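You operate a simulated robot arm through the tools that you are given. There is no shell and no other tool. Be economical: measure what you need, move in short steps, check, and stop when the job is done.

You run a simulated robot arm. Do the job below in one go: nothing can be reset, and whatever is moved stays where it is left.

JOB
Unclamp the brown lead and stand its end in the brown holder.
Fine: red switch off first, and it stays off; open the teal cover before the lead moves and leave it open; shut the orange toggle again. Where these are worked on the way, their far stop is far enough and under half their travel is too little: orange toggle.

It is judged by the outcome, as a careful person would: the job done as asked, and still so three seconds after it is handed in. It fails if anything else is knocked over, pushed out of place, dropped, spilled or broken. A push-on lid holds only when it is set on centred and level and pressed home; a screw cap is set on level and turned clockwise until tight.

ROBOT AND FRAMES
A 7-joint arm with a two-finger parallel gripper, fixed in place. Base frame: the origin is at the foot of the arm, x ahead of it, y to its left, z up; the work surface is at about z = 85.5. Units: cm, rad, N and s.
Its first joint turns from -2.601 to 2.601 rad. Payload 3.43 kg.
Tool frame: the origin (TCP) lies between the finger pads and is the grasp point; the fingertips stand 3 cm ahead of it; z points along the fingers, y is the line along which they close. Largest opening 9.4 cm; finger width 2.8, thickness 1; the body of the gripper, 5 by 9.6 cm, starts 5.5 cm behind the TCP.
Orientation is told as [roll, pitch, yaw] about the base's x, y, z axes, in that order, counted from this pose: with the fingers straight down and closing along the base's y, the tool's x points along the base's -x, its y along +y and its z along -z.

CONTROLS
- The arm moves only by the tool nudge_tool. Its argument "series" is a list of rows, each an object of numbers (a shift or turn left out is 0, a gripper value left out holds the last): "fingers": the closure in counts, from 0 (fully open) to 255 (shut); "x", "y", "z": the shift along the base's x, y, z in units of 250 mm (1.0 is 250 mm); "ax", "ay", "az": the turn, a rotation vector about the base's x, y, z in units of 60 degrees (1.0 is 60 degrees). In form: [{"fingers": .., "x": .., "y": .., "z": .., "ax": .., "ay": .., "az": ..}, ...]. A call has 1 to 8 rows; each row is the pose to reach, as a shift and turn from the pose commanded when the call began. A call with a number of a shift or a turn outside -1 to 1 is refused whole. A row lasts 0.2 s, in which the tool goes at most 5 cm and 0.15 rad; a call with a longer step from one row to the next is refused whole, and so is a gripper value outside its range. A pose out of reach is approached as far as the arm can. The call stops where the force on the tool passes 60 N (or 10 N more than at its start, if that is more) or the arm is blocked; 0.2 s more then pass. The fingers move at their own pace (about 4.5 cm/s each) and stop on an object; they squeeze with about 34 N. The grip force told is the motor's: it shows also when the fingers shut on nothing. Time passes only in rows, and 0.2 s behind the last, so rows that repeat a pose let the fingers close. The reply holds the time, the measured pose of the TCP, the force on the tool along the base axes, the opening and the grip force, in the units named above and with some noise, with the torque about the TCP (base axes, N m) and any sound that the robot's microphone picked up, and new pictures: "views" is both (left out), scene, wrist or none.
- Cameras (640 x 400 px; columns grow to the right, rows downward): "scene" is fixed at [40.41, -65.67, 142.41]; the picture's right is [0.98, -0.21, 0.00], its down [-0.06, -0.30, -0.95] and it looks along [0.20, 0.93, -0.31] (base axes); focal length 361 px, centre (320, 200). "wrist" rides on the gripper at [7.6, 1.4, -10.2] in the tool frame; the picture's right is [-0.18, 0.98, 0.00], its down [-0.75, -0.14, -0.64] and it looks along [-0.63, -0.12, 0.77] (tool axes); focal length 243 px, centre (320, 200). There is no depth. A picture from a camera that has moved, and an enlarged one, comes with that camera's place and axes in the base frame and with its lens. The place of the scene camera against the robot may be out by one fixed shift of up to 1.8 cm in any direction.
- inspect(camera, box): a new picture of the part [left, top, right, bottom] of that camera's present view, enlarged. It takes no simulated time.
- close_job(): hands the job in; it is judged then, once.

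Work in short steps. Places have to be worked out from the pictures, the camera data and where the tool is seen: move nearer, look again, correct. Check each grasp and each placing, and mend what went wrong. You have 120 turns and 200 pictures in all, those below and enlarged ones among them. Open the gripper and draw the arm clear of the work before you hand the job in, unless the task says otherwise; then end with one line.

The tools are called as a command line: name --argument value ..., lists and objects as JSON in quotes. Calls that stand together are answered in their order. nudge_tool: Moves the arm, as the interface text tells. Its arguments: {"type":"object","properties":{"series":{"type":"array","items":{"type":"object","properties":{"fingers":{"type":"number"},"x":{"type":"number"},"y":{"type":"number"},"z":{"type":"number"},"ax":{"type":"number"},"ay":{"type":"number"},"az":{"type":"number"}}}},"views":{"type":"string","enum":["both","scene","wrist","none"]}},"required":["series"]} The other tools are called the same way: inspect (camera, box) takes an enlarged picture of a part of a camera's view; close_job () hands the job in.

At the start:

```text
clock: 0.0
tool_pos: [40.71, 90.01, 118.58]
tcp_rot: [0.001, 0.001, 0.0]
wrist_force: [-0.8, -1.0, 0.3]
moment: [0.03, 0.01, 0.0]
gripper_width: 9.4
grip_force: 0.0
```

scene: 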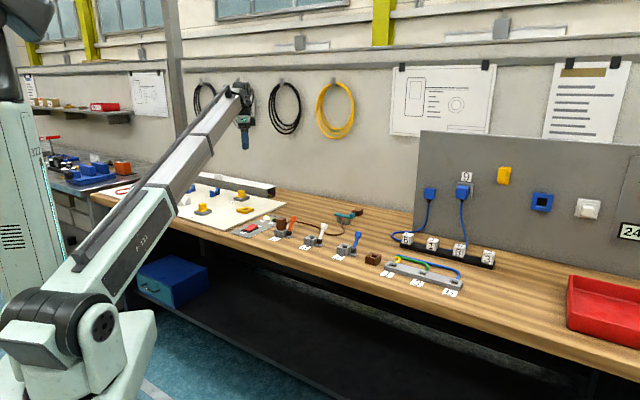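
wrist: 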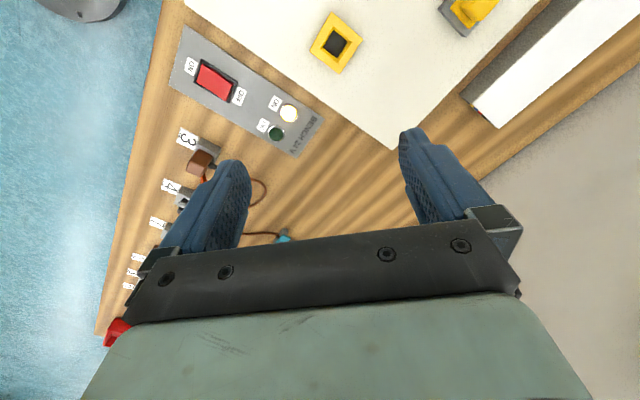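

I'll look closer at the bench area before moving.

inspect --camera "scene" --box '[220, 190, 380, 290]'

inspect --camera "scene" --box '[340, 200, 500, 300]'

inspect --camera "wrist" --box '[90, 30, 330, 300]'

```text
4.00 times, centred on (300, 240) of scene
camera zoom: at [40.41, -65.67, 142.41], right [0.98, -0.21, 0.0], down [-0.06, -0.3, -0.95], along [0.2, 0.93, -0.31], focal length 1445 px, centre (400, 40)
```

zoom: 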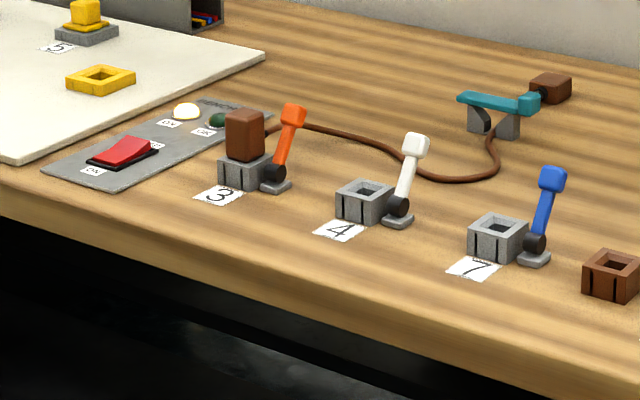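

```text
4.00 times, centred on (420, 250) of scene
camera zoom: at [40.41, -65.67, 142.41], right [0.98, -0.21, 0.0], down [-0.06, -0.3, -0.95], along [0.2, 0.93, -0.31], focal length 1445 px, centre (-80, 0)
```

zoom: 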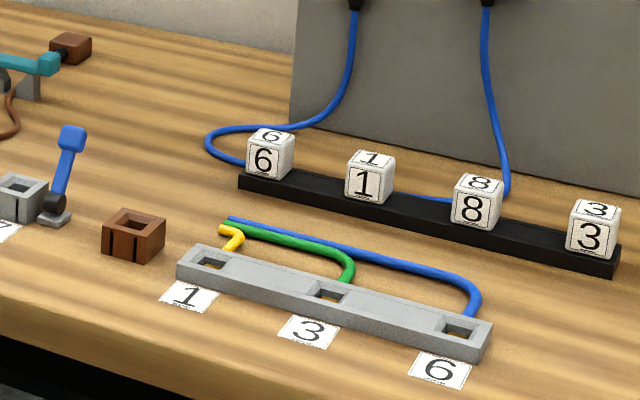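

```text
1.48 times, centred on (210, 165) of wrist
camera zoom: at [33.13, 91.33, 128.79], right [0.18, 0.98, 0.0], down [0.75, -0.14, 0.64], along [0.63, -0.12, -0.77], focal length 359 px, centre (483, 252)
```

zoom: 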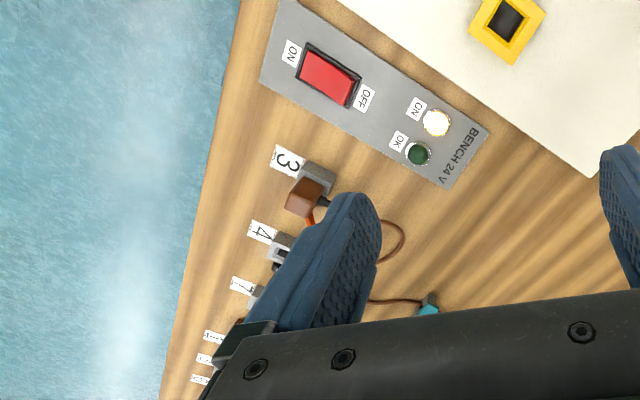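

The lead's plug is in clamp 3 (orange lever), the teal cover is at about (80,71), the brown holder at about (80,36) and the red rocker at about (41,72). I'll move over the row, yawing 45°, to get a better wrist view.

nudge_tool --series '[{"x": 0.036, "y": -0.125, "z": -0.04, "az": 0.09}, {"x": 0.073, "y": -0.25, "z": -0.08, "az": 0.18}, {"x": 0.11, "y": -0.375, "z": -0.12, "az": 0.28}, {"x": 0.146, "y": -0.5, "z": -0.16, "az": 0.375}, {"x": 0.18, "y": -0.625, "z": -0.2, "az": 0.47}, {"x": 0.22, "y": -0.75, "z": -0.24, "az": 0.56}, {"x": 0.255, "y": -0.875, "z": -0.28, "az": 0.66}, {"x": 0.29, "y": -1.0, "z": -0.32, "az": 0.75}]'

```text
clock: 1.8
tool_pos: [47.92, 64.96, 110.56]
tcp_rot: [0.001, -0.001, 0.788]
wrist_force: [0.7, 0.2, 0.8]
moment: [-0.01, 0.04, -0.02]
gripper_width: 9.38
grip_force: 0.0
camera wrist: at [41.55, 60.51, 120.79], right [-0.57, 0.82, 0.0], down [0.63, 0.43, 0.64], along [0.53, 0.36, -0.77], focal length 243 px, centre (320, 200)
```

scene: 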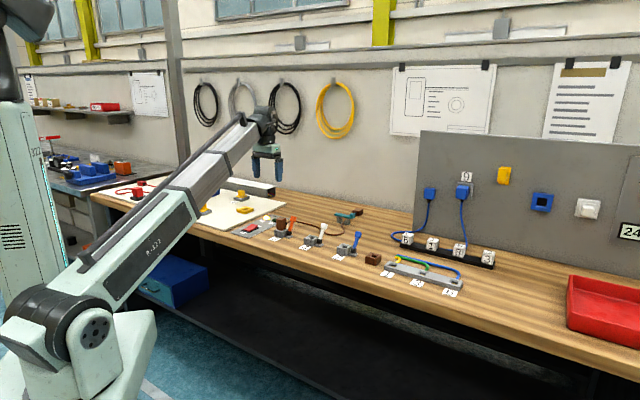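
wrist: 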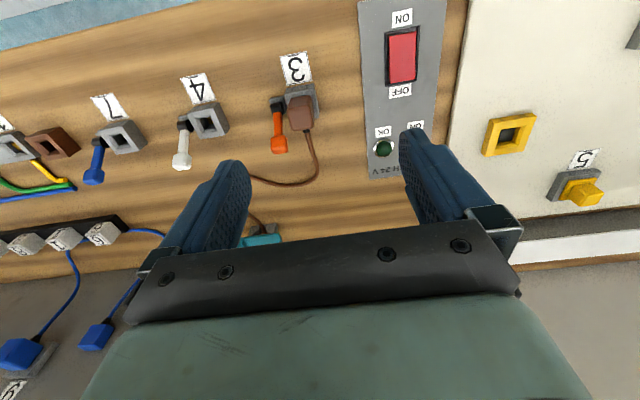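

The wrist view now shows the rocker and clamps; I'll enlarge both.

inspect --camera "wrist" --box '[240, 0, 460, 200]'

inspect --camera "scene" --box '[230, 205, 310, 255]'

```text
2.00 times, centred on (350, 100) of wrist
camera zoom: at [41.55, 60.51, 120.79], right [-0.57, 0.82, 0.0], down [0.63, 0.43, 0.64], along [0.53, 0.36, -0.77], focal length 485 px, centre (260, 400)
```

zoom: 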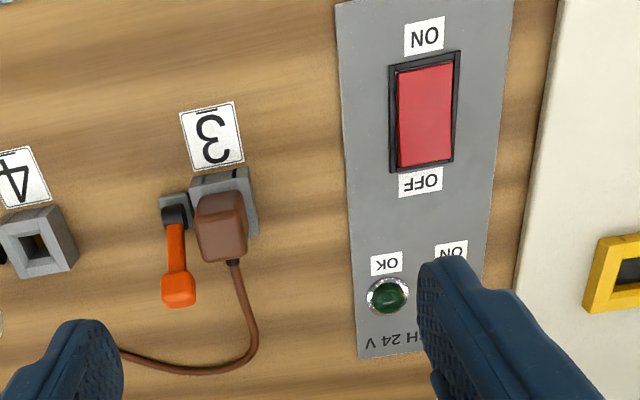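

```text
8.00 times, centred on (270, 230) of scene
camera zoom: at [40.41, -65.67, 142.41], right [0.98, -0.21, 0.0], down [-0.06, -0.3, -0.95], along [0.2, 0.93, -0.31], focal length 2890 px, centre (720, -40)
```

zoom: 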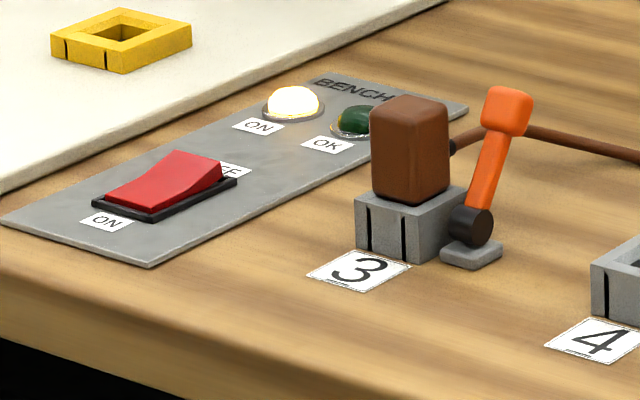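

The OFF side of the rocker is raised, with its centre near (40.6,72.0). I'll go above its OFF end with the fingers closed and tilted a bit, so the outer fingertip edge leads.

nudge_tool --series '[{"fingers": 255, "x": -0.04, "y": 0.055, "z": -0.1, "ax": -0.06, "ay": 0.06}, {"x": -0.08, "y": 0.11, "z": -0.2, "ax": -0.12, "ay": 0.12}, {"x": -0.13, "y": 0.17, "z": -0.3, "ax": -0.18, "ay": 0.18}, {"x": -0.19, "y": 0.25, "z": -0.4, "ax": -0.236, "ay": 0.236}, {"x": -0.245, "y": 0.33, "z": -0.5, "ax": -0.236, "ay": 0.236}, {"x": -0.245, "y": 0.33, "z": -0.58, "ax": -0.236, "ay": 0.236}, {"x": -0.245, "y": 0.33, "z": -0.62, "ax": -0.236, "ay": 0.236}]'

inspect --camera "scene" --box '[220, 190, 320, 255]'

```text
clock: 2.4
tool_pos: [46.3, 67.97, 104.67]
tcp_rot: [0.003, 0.142, 0.792]
wrist_force: [0.8, 5.6, -10.3]
moment: [-0.25, -0.39, -0.23]
gripper_width: 3.85
grip_force: 0.1
out of reach, approached as far as the arm can: row 2, 3
stopped in row 3: the force on the tool passed its limit at 72 N (the readings are from after the stop); the commanded pose is now the measured one
camera wrist: at [40.99, 64.51, 115.86], right [-0.57, 0.82, -0.02], down [0.69, 0.49, 0.53], along [0.45, 0.29, -0.85], focal length 243 px, centre (320, 200)
```

scene: 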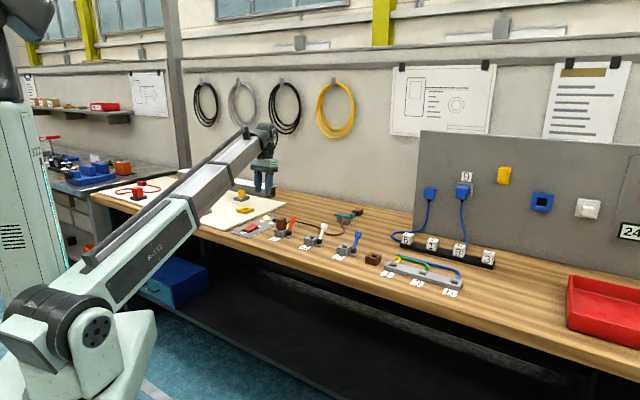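
wrist: 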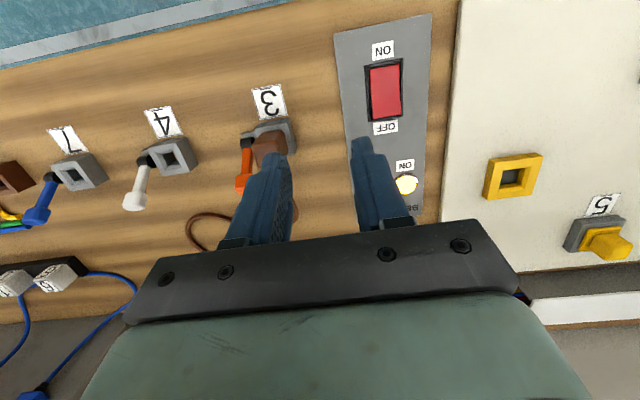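

```text
6.15 times, centred on (270, 222) of scene
camera zoom: at [40.41, -65.67, 142.41], right [0.98, -0.21, 0.0], down [-0.06, -0.3, -0.95], along [0.2, 0.93, -0.31], focal length 2223 px, centre (628, 62)
```

zoom: 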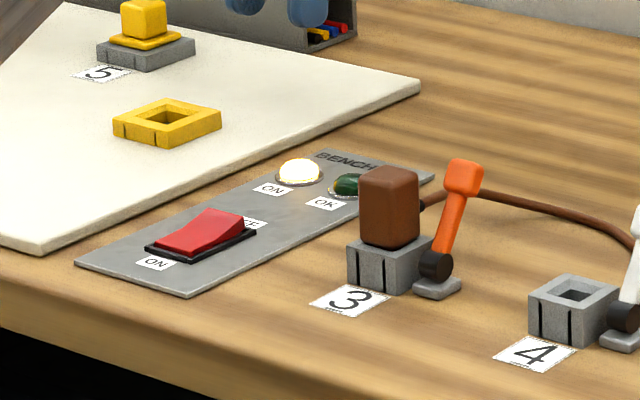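

Tilting inward runs into a joint limit in mid-air, with nothing touched. I'll level the tool instead, and then yaw so that the narrow side of the closed fingers lies along the rocker.

nudge_tool --series '[{"ax": 0.05, "ay": -0.05}, {"ax": 0.097, "ay": -0.097, "x": -0.09, "y": 0.1}, {"ax": 0.097, "ay": -0.097, "x": -0.18, "y": 0.21}]' --views "none"

nudge_tool --series '[{"az": 0.14}, {"az": 0.28}, {"az": 0.42}, {"az": 0.56}, {"az": 0.7}, {"az": 0.84}, {"az": 0.98}]' --views "none"

nudge_tool --series '[{"az": 0.14}, {"az": 0.28}, {"az": 0.42}, {"az": 0.51}]'

```text
clock: 3.2
tool_pos: [41.74, 73.39, 104.64]
tcp_rot: [0.001, -0.002, 0.793]
wrist_force: [0.7, -0.3, 0.0]
moment: [0.02, 0.01, 0.02]
gripper_width: 0.0
grip_force: 29.1
```

```text
clock: 4.8
tool_pos: [41.63, 73.14, 104.65]
tcp_rot: [0.003, 0.001, 1.82]
wrist_force: [-0.7, 0.2, -0.8]
moment: [0.0, 0.01, 0.03]
gripper_width: 0.0
grip_force: 32.8
```

```text
clock: 5.8
tool_pos: [41.76, 73.12, 104.64]
tcp_rot: [0.002, 0.0, 2.354]
wrist_force: [0.3, 0.1, 0.5]
moment: [-0.02, 0.0, -0.02]
gripper_width: 0.0
grip_force: 32.9
camera wrist: at [46.07, 66.7, 114.8], right [-0.83, -0.56, 0.0], down [-0.43, 0.63, 0.64], along [-0.36, 0.53, -0.77], focal length 243 px, centre (320, 200)
```

scene: 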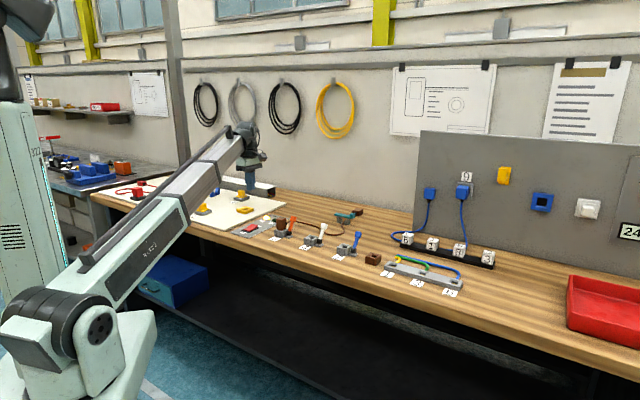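
wrist: 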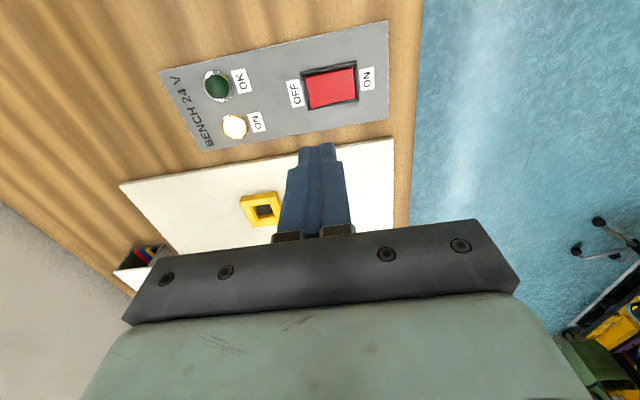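

The second sighting puts the rocker centre at about (40.9,72.2) with the OFF end at (42.8,74.2). I'll shift slightly and lower the fingertips to just above it.

nudge_tool --series '[{"x": 0.015, "y": 0.012, "z": -0.16}, {"x": 0.015, "y": 0.012, "z": -0.32}, {"x": 0.015, "y": 0.012, "z": -0.46}, {"x": 0.015, "y": 0.012, "z": -0.52}]' --views "wrist"

inspect --camera "scene" --box '[220, 190, 320, 255]'

```text
clock: 6.8
tool_pos: [42.31, 73.45, 91.63]
tcp_rot: [0.001, 0.001, 2.353]
wrist_force: [-0.5, 0.5, 0.4]
moment: [-0.03, 0.0, 0.01]
gripper_width: 0.0
grip_force: 33.0
camera wrist: at [46.6, 67.1, 101.71], right [-0.83, -0.56, 0.0], down [-0.43, 0.64, 0.64], along [-0.36, 0.53, -0.77], focal length 243 px, centre (320, 200)
```

wrist: 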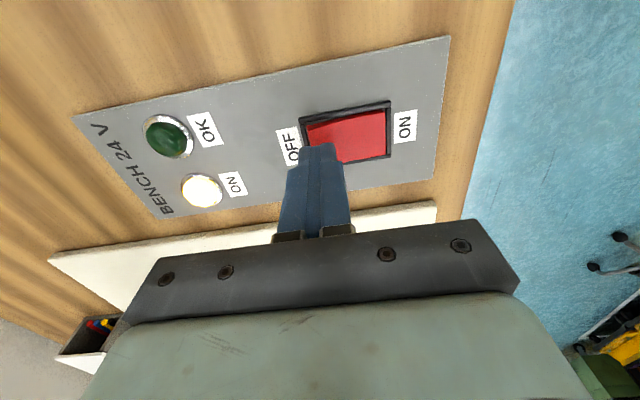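

```text
6.15 times, centred on (270, 222) of scene
camera zoom: at [40.41, -65.67, 142.41], right [0.98, -0.21, 0.0], down [-0.06, -0.3, -0.95], along [0.2, 0.93, -0.31], focal length 2223 px, centre (628, 62)
```

zoom: 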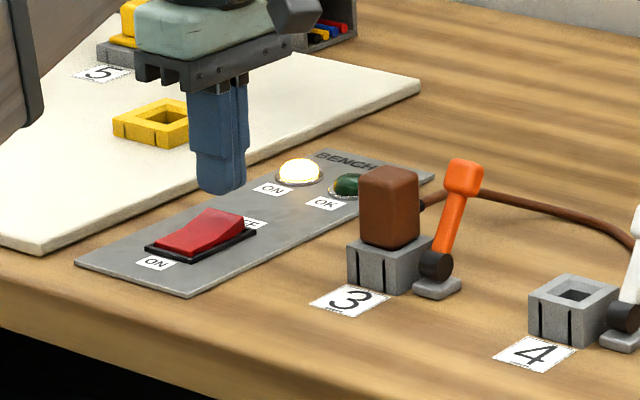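

The tip sits about 0.4 cm off the rocker's centre line towards the white board. I'll correct that and press down in small steps.

nudge_tool --series '[{"x": 0.004, "y": -0.016, "z": -0.02}, {"x": 0.004, "y": -0.016, "z": -0.04}, {"x": 0.004, "y": -0.016, "z": -0.06}, {"x": 0.004, "y": -0.016, "z": -0.075}]' --views "wrist"

inspect --camera "scene" --box '[220, 190, 320, 255]'

```text
clock: 7.8
tool_pos: [42.21, 73.12, 89.75]
tcp_rot: [0.001, 0.0, 2.353]
wrist_force: [0.6, 0.4, 0.9]
moment: [0.08, -0.04, -0.03]
gripper_width: 0.01
grip_force: 33.6
camera wrist: at [46.54, 66.61, 99.93], right [-0.83, -0.56, 0.0], down [-0.43, 0.64, 0.64], along [-0.36, 0.53, -0.77], focal length 243 px, centre (320, 200)
```

wrist: 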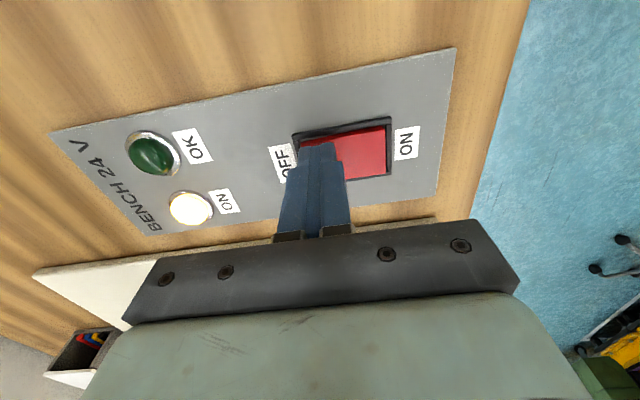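

```text
6.15 times, centred on (270, 222) of scene
camera zoom: at [40.41, -65.67, 142.41], right [0.98, -0.21, 0.0], down [-0.06, -0.3, -0.95], along [0.2, 0.93, -0.31], focal length 2223 px, centre (628, 62)
```

zoom: 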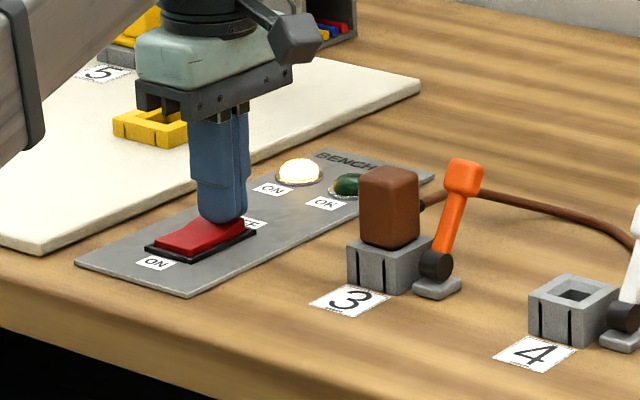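

The tip has just made contact but the ON lamp is still lit, so I'll press further.

nudge_tool --series '[{"z": -0.012}, {"z": -0.024}, {"z": -0.036}, {"z": -0.044}]' --views "wrist"

inspect --camera "scene" --box '[220, 190, 320, 255]'

```text
clock: 8.7
tool_pos: [42.31, 73.03, 89.49]
tcp_rot: [-0.003, 0.001, 2.354]
wrist_force: [-3.8, -5.3, 19.4]
moment: [-0.32, 0.28, 0.03]
gripper_width: 0.0
grip_force: 33.2
stopped in row 4: the force on the tool passed its limit at 66 N (the readings are from after the stop); the commanded pose is now the measured one
camera wrist: at [46.53, 66.47, 99.59], right [-0.83, -0.56, 0.0], down [-0.43, 0.63, 0.64], along [-0.36, 0.53, -0.77], focal length 243 px, centre (320, 200)
```

wrist: 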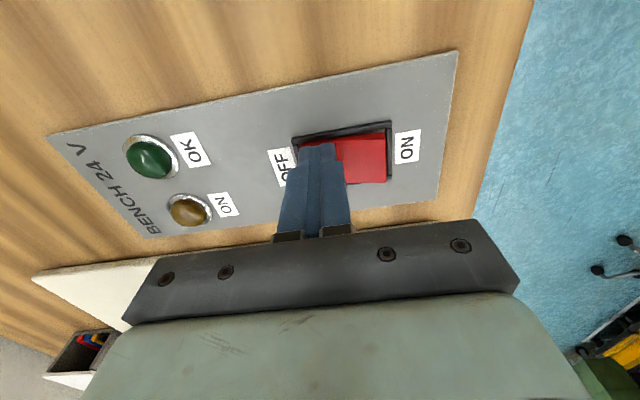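

```text
6.15 times, centred on (270, 222) of scene
camera zoom: at [40.41, -65.67, 142.41], right [0.98, -0.21, 0.0], down [-0.06, -0.3, -0.95], along [0.2, 0.93, -0.31], focal length 2223 px, centre (628, 62)
```

zoom: 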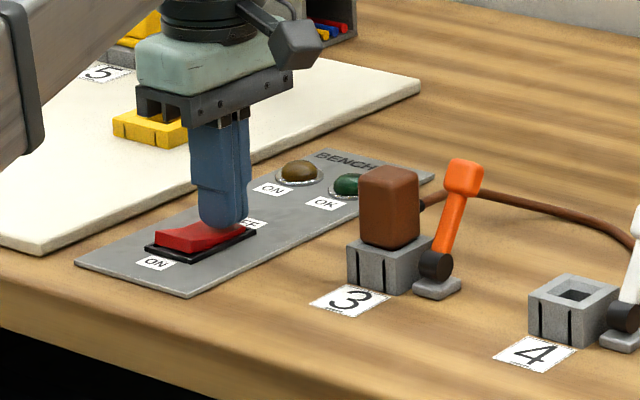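

The lamp is dark, so the switch is off. I'll lift and yaw back in stages, opening the fingers, then travel to view the teal cover.

nudge_tool --series '[{"z": 0.15}, {"z": 0.34}, {"z": 0.54, "az": -0.14}, {"z": 0.74, "az": -0.28}, {"z": 0.74, "az": -0.42}, {"z": 0.74, "az": -0.56}, {"z": 0.74, "az": -0.7}, {"z": 0.74, "az": -0.84}]' --views "none"

nudge_tool --series '[{"x": 0.14, "y": -0.06, "az": -0.14}, {"x": 0.28, "y": -0.12, "az": -0.28}, {"x": 0.42, "y": -0.18, "az": -0.42}, {"x": 0.56, "y": -0.24, "az": -0.56}, {"x": 0.7, "y": -0.3, "az": -0.66}, {"x": 0.84, "y": -0.36, "az": -0.66}, {"x": 0.96, "y": -0.42, "az": -0.66}, {"x": 1.0, "y": -0.46, "az": -0.66}]'

```text
clock: 10.4
tool_pos: [42.24, 73.15, 107.85]
tcp_rot: [-0.003, 0.0, 1.469]
wrist_force: [0.5, 1.0, -0.7]
moment: [0.04, -0.03, 0.0]
gripper_width: 0.0
grip_force: 33.1
```

```text
clock: 12.2
tool_pos: [67.54, 61.54, 107.7]
tcp_rot: [-0.003, 0.0, 0.781]
wrist_force: [0.4, -0.5, 0.0]
moment: [0.0, -0.04, -0.02]
gripper_width: 0.01
grip_force: 33.2
camera wrist: at [60.88, 57.19, 117.96], right [-0.56, 0.83, 0.0], down [0.63, 0.43, 0.64], along [0.53, 0.36, -0.77], focal length 243 px, centre (320, 200)
```

scene: 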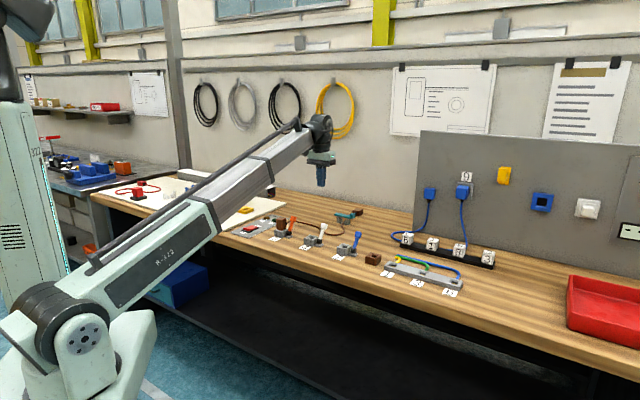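
wrist: 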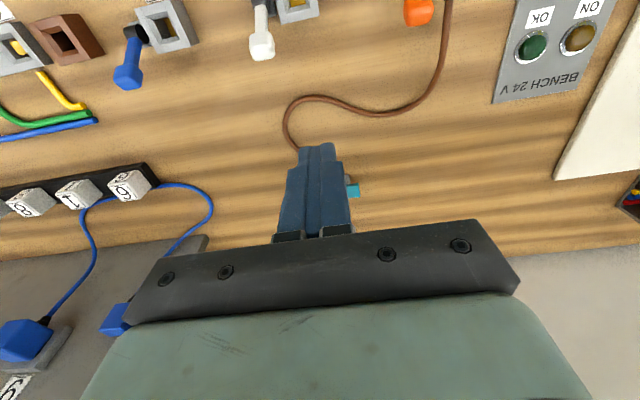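

The lamp stays dark. The teal cover is hidden behind the fingers, so I'll sidestep along the row and enlarge the scene view.

nudge_tool --series '[{"x": 0.12, "y": -0.12}, {"x": 0.25, "y": -0.22}, {"x": 0.32, "y": -0.22}]' --views "wrist"

inspect --camera "scene" --box '[320, 195, 384, 235]'

inspect --camera "wrist" --box '[320, 100, 480, 230]'

```text
clock: 13.1
tool_pos: [75.14, 56.15, 107.75]
tcp_rot: [-0.003, -0.001, 0.781]
wrist_force: [0.4, -0.4, 0.3]
moment: [0.0, 0.0, -0.02]
gripper_width: 0.0
grip_force: 33.3
camera wrist: at [68.68, 51.8, 117.93], right [-0.56, 0.83, 0.0], down [0.63, 0.43, 0.64], along [0.53, 0.36, -0.77], focal length 243 px, centre (320, 200)
```

wrist: 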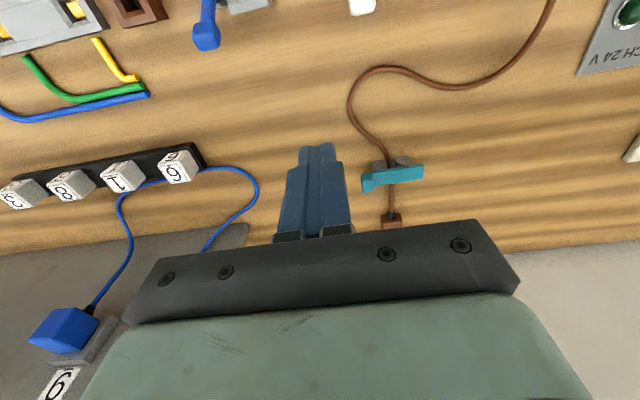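

```text
10.00 times, centred on (352, 215) of scene
camera zoom: at [40.41, -65.67, 142.41], right [0.98, -0.21, 0.0], down [-0.06, -0.3, -0.95], along [0.2, 0.93, -0.31], focal length 3613 px, centre (0, 50)
```

zoom: 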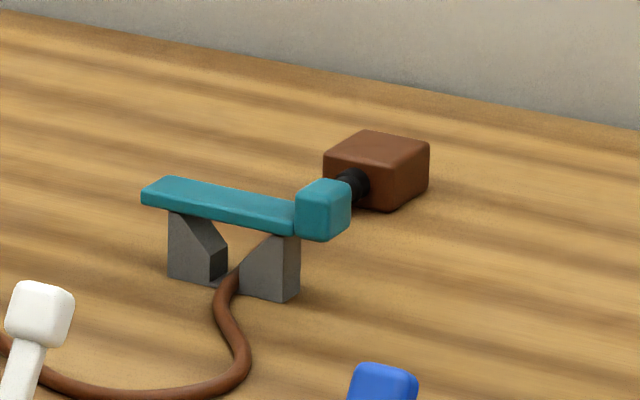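

```text
3.08 times, centred on (400, 165) of wrist
camera zoom: at [68.68, 51.8, 117.93], right [-0.56, 0.83, 0.0], down [0.63, 0.43, 0.64], along [0.53, 0.36, -0.77], focal length 746 px, centre (74, 308)
```

zoom: 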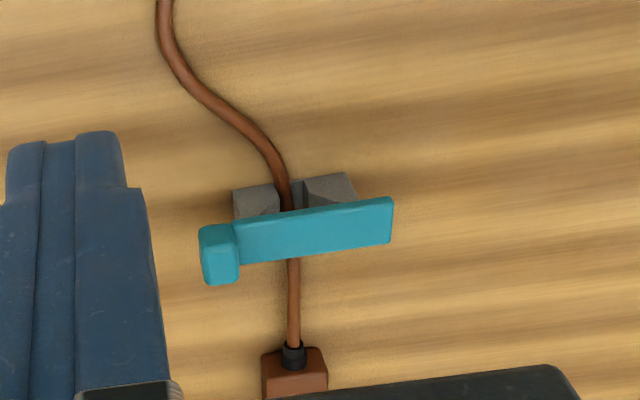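

The knob of the teal cover is at about (82,69,89.3) with its hinge at the far-left end. I'll yaw +90° and tilt outward 45°, so the closed fingers can act as a paddle under the knob.

nudge_tool --series '[{"az": 0.14}, {"az": 0.28}, {"az": 0.42}, {"az": 0.56}, {"az": 0.7}, {"az": 0.84}, {"az": 0.98}, {"az": 1.0}]' --views "none"

nudge_tool --series '[{"az": 0.14}, {"az": 0.28}, {"az": 0.42}, {"az": 0.504}]' --views "none"

nudge_tool --series '[{"ax": 0.095, "ay": -0.095}, {"ax": 0.19, "ay": -0.19}, {"ax": 0.285, "ay": -0.285}, {"ax": 0.38, "ay": -0.38}, {"ax": 0.475, "ay": -0.475}, {"ax": 0.53, "ay": -0.53}]'

```text
clock: 14.8
tool_pos: [75.36, 56.02, 107.71]
tcp_rot: [-0.004, -0.001, 1.832]
wrist_force: [0.5, 0.1, 0.9]
moment: [-0.01, 0.02, 0.0]
gripper_width: 0.0
grip_force: 33.1
```

```text
clock: 15.8
tool_pos: [75.31, 56.04, 107.61]
tcp_rot: [-0.004, -0.001, 2.358]
wrist_force: [-0.3, 0.1, 0.0]
moment: [-0.03, 0.0, -0.03]
gripper_width: 0.0
grip_force: 33.1
```

```text
clock: 17.2
tool_pos: [75.37, 56.17, 107.85]
tcp_rot: [-0.789, 0.001, 2.356]
wrist_force: [0.3, -0.6, -0.2]
moment: [-0.02, 0.0, 0.0]
gripper_width: 0.0
grip_force: 32.7
camera wrist: at [74.79, 44.73, 113.98], right [-0.62, -0.36, -0.7], down [-0.78, 0.28, 0.55], along [0.0, 0.89, -0.46], focal length 243 px, centre (320, 200)
```

scene: 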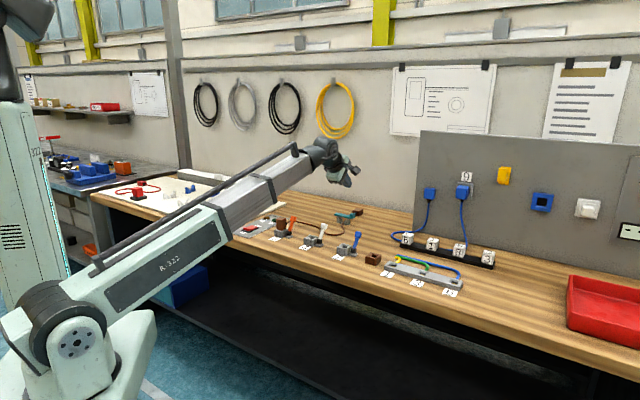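
wrist: 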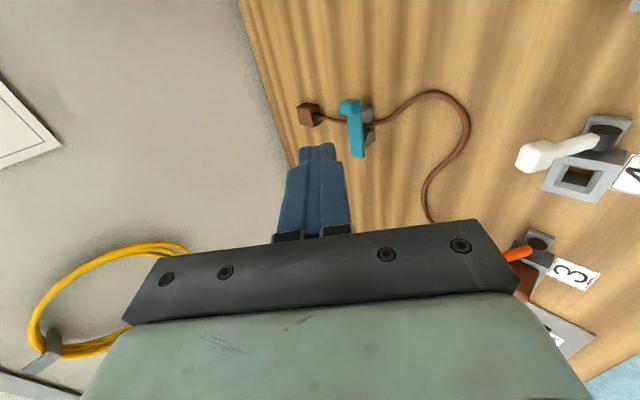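

The tilt was reached without trouble, and the knob is refined to (82.2,68.6,89.3). I'll move to its +s (right) side above the table, then look.

nudge_tool --series '[{"x": 0.08, "y": 0.08, "z": -0.12}, {"x": 0.16, "y": 0.16, "z": -0.24}, {"x": 0.24, "y": 0.24, "z": -0.36}, {"x": 0.314, "y": 0.318, "z": -0.46}, {"x": 0.314, "y": 0.318, "z": -0.52}]'

inspect --camera "scene" --box '[320, 180, 400, 230]'

```text
clock: 18.4
tool_pos: [82.96, 64.21, 94.89]
tcp_rot: [-0.787, -0.001, 2.356]
wrist_force: [0.8, 0.1, -0.4]
moment: [0.01, -0.03, -0.03]
gripper_width: 0.01
grip_force: 32.6
camera wrist: at [82.42, 52.85, 100.96], right [-0.62, -0.36, -0.7], down [-0.78, 0.28, 0.55], along [0.0, 0.89, -0.46], focal length 243 px, centre (320, 200)
```

scene: 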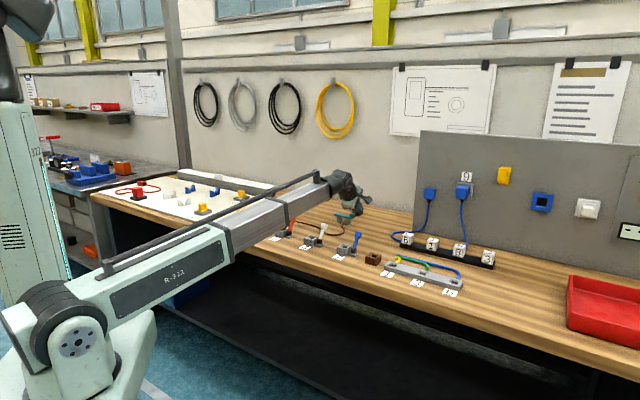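
wrist: 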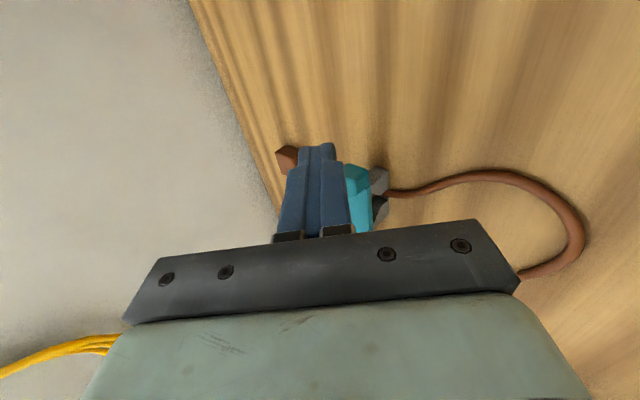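

```text
8.00 times, centred on (360, 205) of scene
camera zoom: at [40.41, -65.67, 142.41], right [0.98, -0.21, 0.0], down [-0.06, -0.3, -0.95], along [0.2, 0.93, -0.31], focal length 2890 px, centre (0, 160)
```

zoom: 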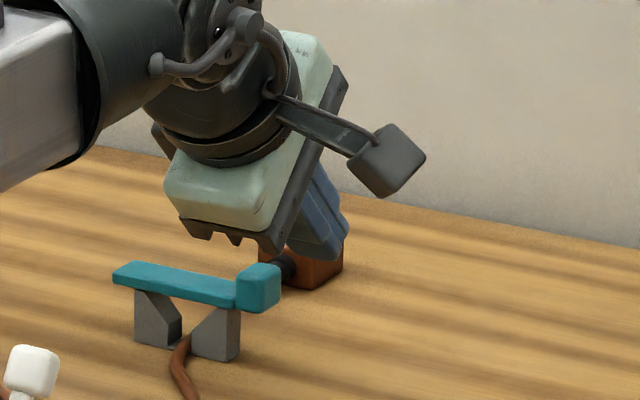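

The paddle is beside the knob, so I'll lower it straight down towards the table on the knob's right side.

nudge_tool --series '[{"z": -0.1}, {"z": -0.18}, {"z": -0.22}, {"z": -0.236}]' --views "wrist"

inspect --camera "scene" --box '[320, 180, 400, 230]'

inspect --camera "wrist" --box '[260, 100, 440, 240]'

```text
clock: 19.4
tool_pos: [83.04, 64.11, 88.85]
tcp_rot: [-0.787, -0.001, 2.356]
wrist_force: [-0.3, 0.2, -0.2]
moment: [-0.01, 0.0, -0.03]
gripper_width: 0.0
grip_force: 33.1
camera wrist: at [82.51, 52.77, 94.92], right [-0.62, -0.36, -0.7], down [-0.78, 0.28, 0.55], along [0.0, 0.89, -0.46], focal length 243 px, centre (320, 200)
```

wrist: 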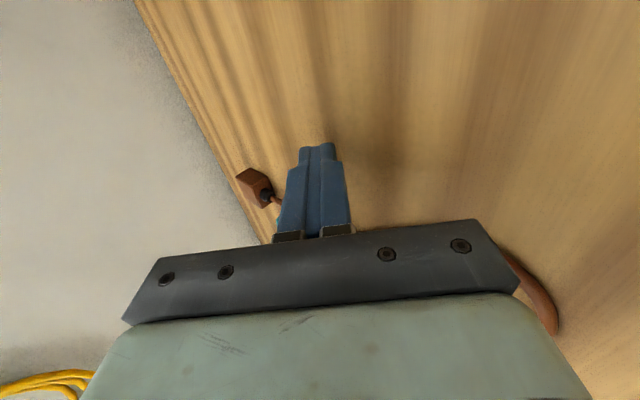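

```text
8.00 times, centred on (360, 205) of scene
camera zoom: at [40.41, -65.67, 142.41], right [0.98, -0.21, 0.0], down [-0.06, -0.3, -0.95], along [0.2, 0.93, -0.31], focal length 2890 px, centre (0, 160)
```

zoom: 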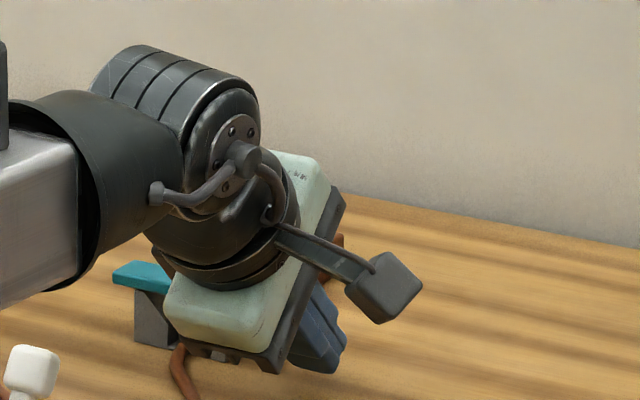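

```text
2.86 times, centred on (350, 170) of wrist
camera zoom: at [82.51, 52.77, 94.92], right [-0.62, -0.36, -0.7], down [-0.78, 0.28, 0.55], along [0.0, 0.89, -0.46], focal length 693 px, centre (234, 286)
```

zoom: 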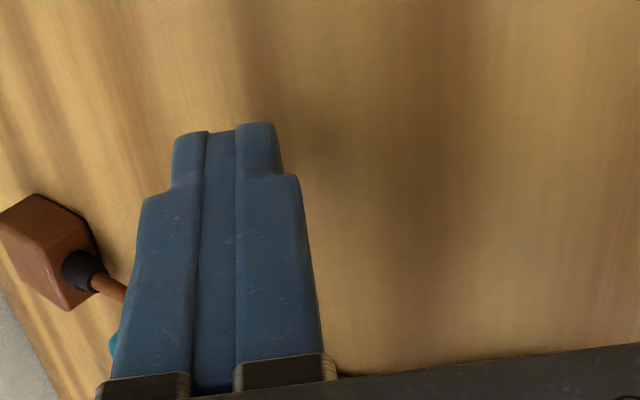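

No contact yet. I'll slide the paddle in under the knob, about 3.4 cm towards the hinge side, watching the force.

nudge_tool --series '[{"x": -0.025, "y": 0.025}, {"x": -0.05, "y": 0.05}, {"x": -0.075, "y": 0.075}, {"x": -0.095, "y": 0.095}]' --views "wrist"

inspect --camera "scene" --box '[320, 180, 400, 230]'

```text
clock: 20.4
tool_pos: [80.49, 66.61, 88.85]
tcp_rot: [-0.786, -0.003, 2.359]
wrist_force: [-2.4, -2.3, -1.1]
moment: [0.0, 0.05, 0.15]
gripper_width: 0.02
grip_force: 33.3
camera wrist: at [80.07, 55.22, 95.03], right [-0.62, -0.36, -0.7], down [-0.78, 0.28, 0.56], along [-0.01, 0.89, -0.45], focal length 243 px, centre (320, 200)
```

wrist: 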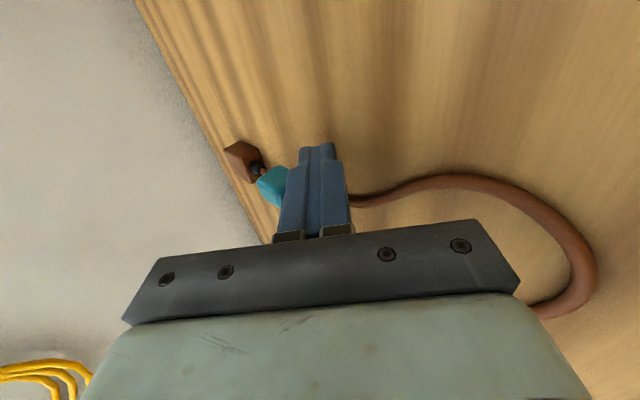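

```text
8.00 times, centred on (360, 205) of scene
camera zoom: at [40.41, -65.67, 142.41], right [0.98, -0.21, 0.0], down [-0.06, -0.3, -0.95], along [0.2, 0.93, -0.31], focal length 2890 px, centre (0, 160)
```

zoom: 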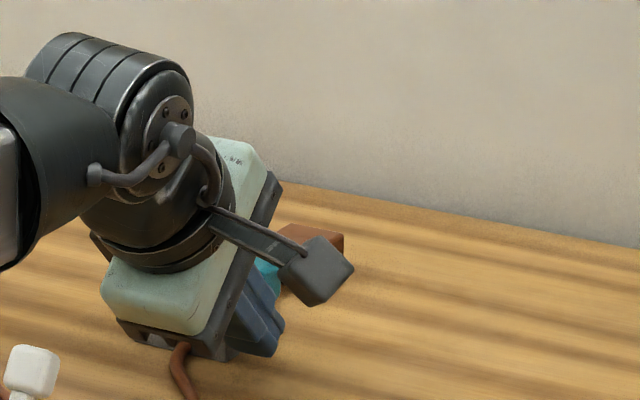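

There is slight contact (about 3 N, radial) near the knob. I'll lift gently to see whether the knob rises.

nudge_tool --series '[{"z": 0.03}, {"z": 0.06}, {"z": 0.08}]' --views "wrist"

inspect --camera "scene" --box '[320, 180, 400, 230]'

```text
clock: 21.2
tool_pos: [80.71, 66.58, 90.91]
tcp_rot: [-0.789, 0.001, 2.356]
wrist_force: [-1.1, -0.8, 0.2]
moment: [-0.02, 0.02, 0.03]
gripper_width: 0.03
grip_force: 33.1
camera wrist: at [80.25, 55.25, 97.02], right [-0.62, -0.36, -0.7], down [-0.78, 0.28, 0.55], along [0.0, 0.89, -0.46], focal length 243 px, centre (320, 200)
```

wrist: 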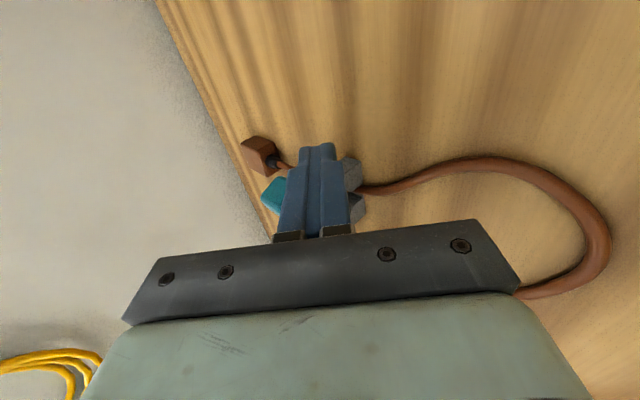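

```text
8.00 times, centred on (360, 205) of scene
camera zoom: at [40.41, -65.67, 142.41], right [0.98, -0.21, 0.0], down [-0.06, -0.3, -0.95], along [0.2, 0.93, -0.31], focal length 2890 px, centre (0, 160)
```

zoom: 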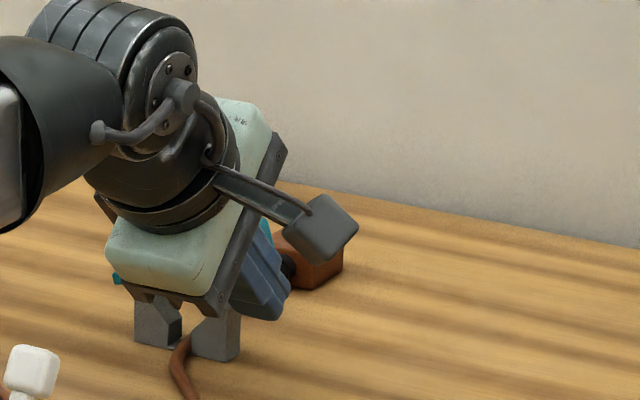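

The knob is riding up on the paddle. I'll follow its arc up and over to about 60°.

nudge_tool --series '[{"x": -0.012, "y": 0.012, "z": 0.045}, {"x": -0.028, "y": 0.028, "z": 0.086}, {"x": -0.045, "y": 0.045, "z": 0.125}, {"x": -0.065, "y": 0.065, "z": 0.16}, {"x": -0.088, "y": 0.088, "z": 0.192}]' --views "wrist"

inspect --camera "scene" --box '[320, 170, 400, 230]'

```text
clock: 22.4
tool_pos: [78.58, 68.77, 95.71]
tcp_rot: [-0.789, -0.001, 2.354]
wrist_force: [-0.1, -0.8, -0.5]
moment: [0.0, 0.0, 0.02]
gripper_width: 0.0
grip_force: 32.7
camera wrist: at [78.18, 57.42, 101.81], right [-0.62, -0.36, -0.7], down [-0.78, 0.28, 0.55], along [0.0, 0.89, -0.46], focal length 243 px, centre (320, 200)
```

wrist: 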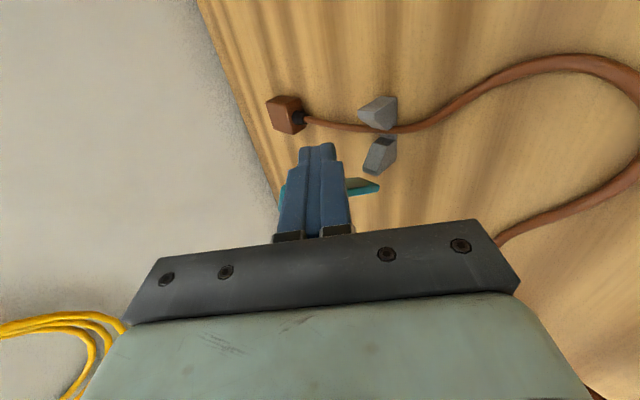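

```text
6.67 times, centred on (360, 200) of scene
camera zoom: at [40.41, -65.67, 142.41], right [0.98, -0.21, 0.0], down [-0.06, -0.3, -0.95], along [0.2, 0.93, -0.31], focal length 2409 px, centre (53, 200)
```

zoom: 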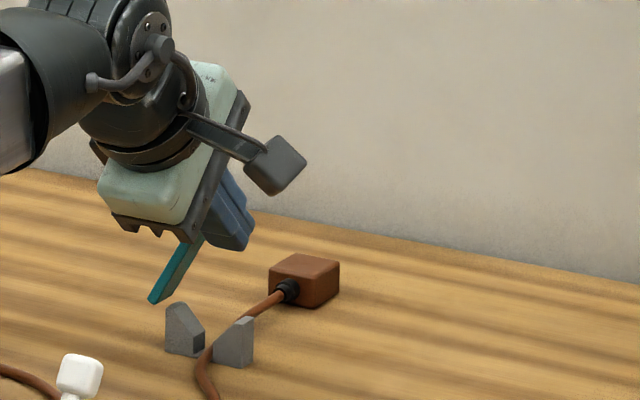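

The cover is open to about 60°. I'll continue over the top.

nudge_tool --series '[{"x": -0.03, "y": 0.03, "z": 0.024}, {"x": -0.06, "y": 0.06, "z": 0.04}, {"x": -0.093, "y": 0.093, "z": 0.048}, {"x": -0.125, "y": 0.125, "z": 0.048}, {"x": -0.158, "y": 0.158, "z": 0.04}, {"x": -0.18, "y": 0.18, "z": 0.03}]' --views "wrist"

inspect --camera "scene" --box '[320, 170, 400, 230]'

```text
clock: 23.9
tool_pos: [74.15, 73.08, 96.49]
tcp_rot: [-0.787, 0.002, 2.358]
wrist_force: [0.1, 0.1, 1.0]
moment: [0.0, 0.03, 0.0]
gripper_width: 0.0
grip_force: 33.0
camera wrist: at [73.67, 61.8, 102.58], right [-0.62, -0.36, -0.7], down [-0.78, 0.28, 0.55], along [0.0, 0.89, -0.46], focal length 243 px, centre (320, 200)
```

wrist: 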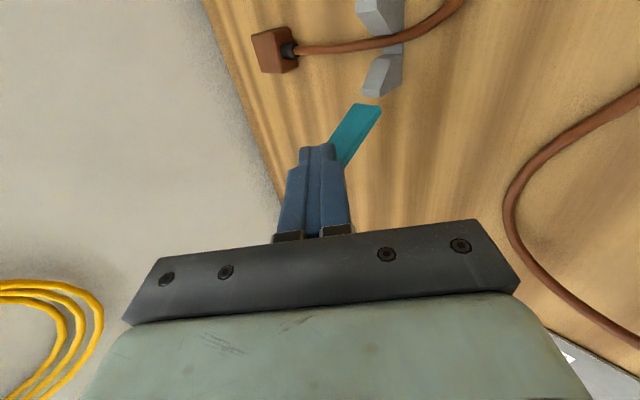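

```text
6.67 times, centred on (360, 200) of scene
camera zoom: at [40.41, -65.67, 142.41], right [0.98, -0.21, 0.0], down [-0.06, -0.3, -0.95], along [0.2, 0.93, -0.31], focal length 2409 px, centre (53, 200)
```

zoom: 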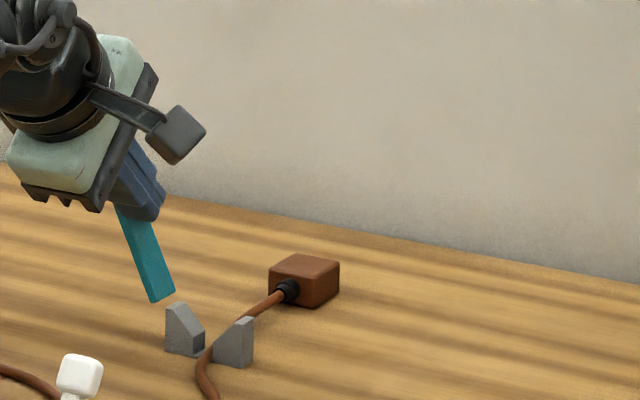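

It is past vertical at about 110°. I'll push a little further towards its stop, then back off.

nudge_tool --series '[{"x": -0.03, "y": 0.03, "z": -0.015}, {"x": -0.06, "y": 0.06, "z": -0.04}, {"x": -0.09, "y": 0.09, "z": -0.07}]' --views "none"

inspect --camera "scene" --box '[320, 170, 400, 230]'

```text
clock: 24.4
tool_pos: [73.93, 73.18, 96.29]
tcp_rot: [-0.8, 0.018, 2.344]
wrist_force: [8.5, -23.5, 14.7]
moment: [-0.23, -0.28, -0.29]
gripper_width: 0.0
grip_force: 33.3
stopped in row 2: the force on the tool passed its limit at 70 N (the readings are from after the stop); the commanded pose is now the measured one
```

```text
6.67 times, centred on (360, 200) of scene
camera zoom: at [40.41, -65.67, 142.41], right [0.98, -0.21, 0.0], down [-0.06, -0.3, -0.95], along [0.2, 0.93, -0.31], focal length 2409 px, centre (53, 200)
```

zoom: 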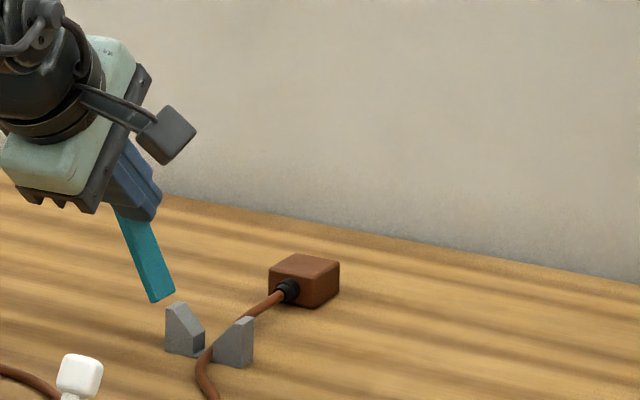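

The stop has been reached. I'll back off to the right, then retract inwards and up to see whether the cover stays.

nudge_tool --series '[{"x": 0.05, "y": -0.05}, {"x": 0.14, "y": -0.14, "z": 0.05}, {"x": 0.1, "y": -0.25, "z": 0.15}, {"x": 0.0, "y": -0.35, "z": 0.25}, {"x": -0.1, "y": -0.45, "z": 0.35}]' --views "wrist"

inspect --camera "scene" --box '[310, 170, 390, 230]'

```text
clock: 25.6
tool_pos: [70.98, 62.48, 104.43]
tcp_rot: [-0.796, 0.015, 2.349]
wrist_force: [1.1, 0.3, -0.5]
moment: [0.0, 0.01, 0.0]
gripper_width: 0.0
grip_force: 33.5
camera wrist: at [70.33, 51.14, 110.57], right [-0.61, -0.36, -0.7], down [-0.79, 0.29, 0.54], along [0.01, 0.89, -0.46], focal length 243 px, centre (320, 200)
```

wrist: 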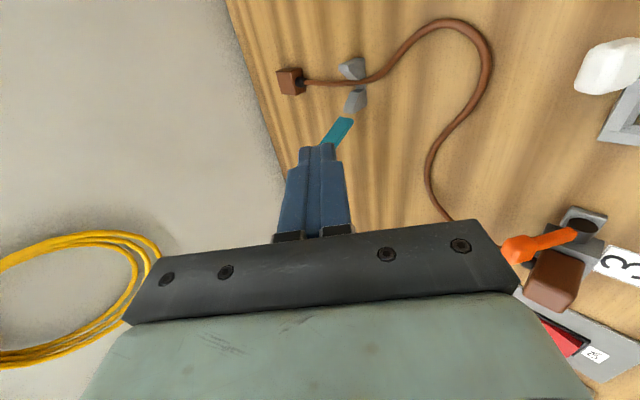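

```text
6.67 times, centred on (350, 200) of scene
camera zoom: at [40.41, -65.67, 142.41], right [0.98, -0.21, 0.0], down [-0.06, -0.3, -0.95], along [0.2, 0.93, -0.31], focal length 2409 px, centre (120, 200)
```

zoom: 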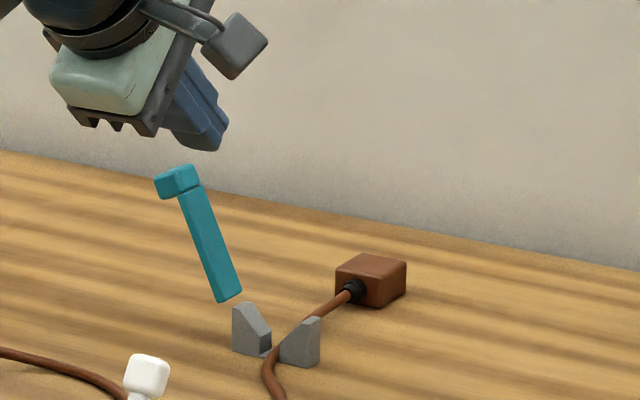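

The cover stays open. I'll untilt and move to look at the orange lever and plug from the right-hand side.

nudge_tool --series '[{"x": -0.08, "y": -0.016, "ax": -0.09, "ay": 0.09}, {"x": -0.16, "y": -0.032, "ax": -0.18, "ay": 0.18}, {"x": -0.24, "y": -0.048, "ax": -0.27, "ay": 0.27}, {"x": -0.32, "y": -0.064, "ax": -0.36, "ay": 0.36}, {"x": -0.4, "y": -0.08, "ax": -0.45, "ay": 0.45}, {"x": -0.49, "y": -0.096, "ax": -0.5375, "ay": 0.5375}]'

inspect --camera "wrist" --box '[260, 0, 460, 160]'

```text
clock: 27.0
tool_pos: [58.77, 59.83, 104.95]
tcp_rot: [0.001, 0.016, 2.36]
wrist_force: [0.2, 0.9, 0.7]
moment: [-0.02, 0.0, 0.0]
gripper_width: 0.03
grip_force: 32.8
camera wrist: at [63.13, 53.55, 115.15], right [-0.82, -0.57, 0.0], down [-0.44, 0.64, 0.63], along [-0.36, 0.52, -0.78], focal length 243 px, centre (320, 200)
```

scene: 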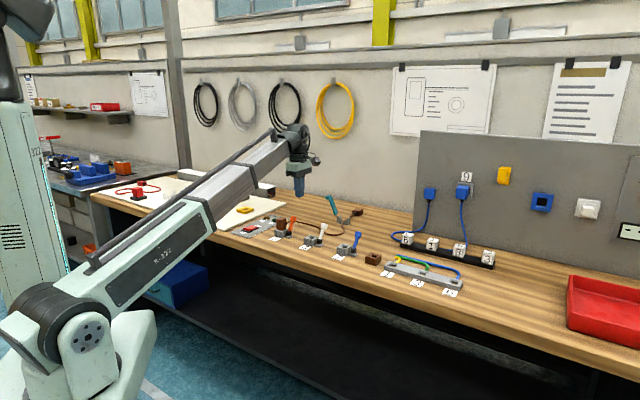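
wrist: 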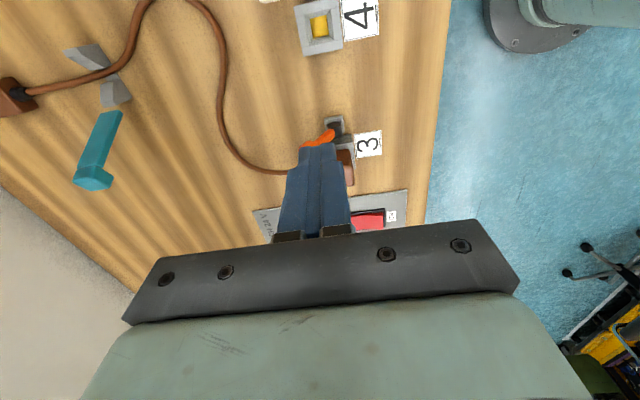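

```text
2.50 times, centred on (360, 80) of wrist
camera zoom: at [63.13, 53.55, 115.15], right [-0.82, -0.57, 0.0], down [-0.44, 0.64, 0.63], along [-0.36, 0.52, -0.78], focal length 606 px, centre (220, 500)
```

zoom: 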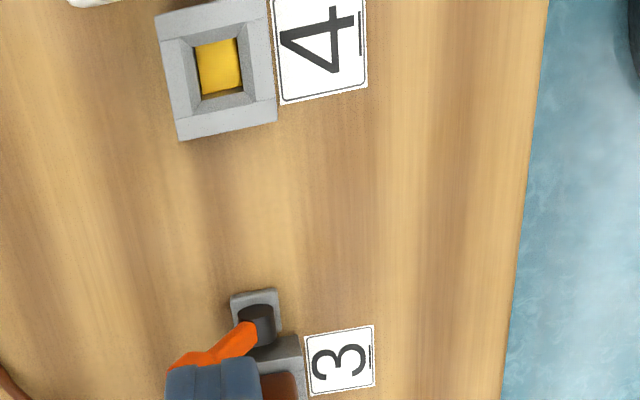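

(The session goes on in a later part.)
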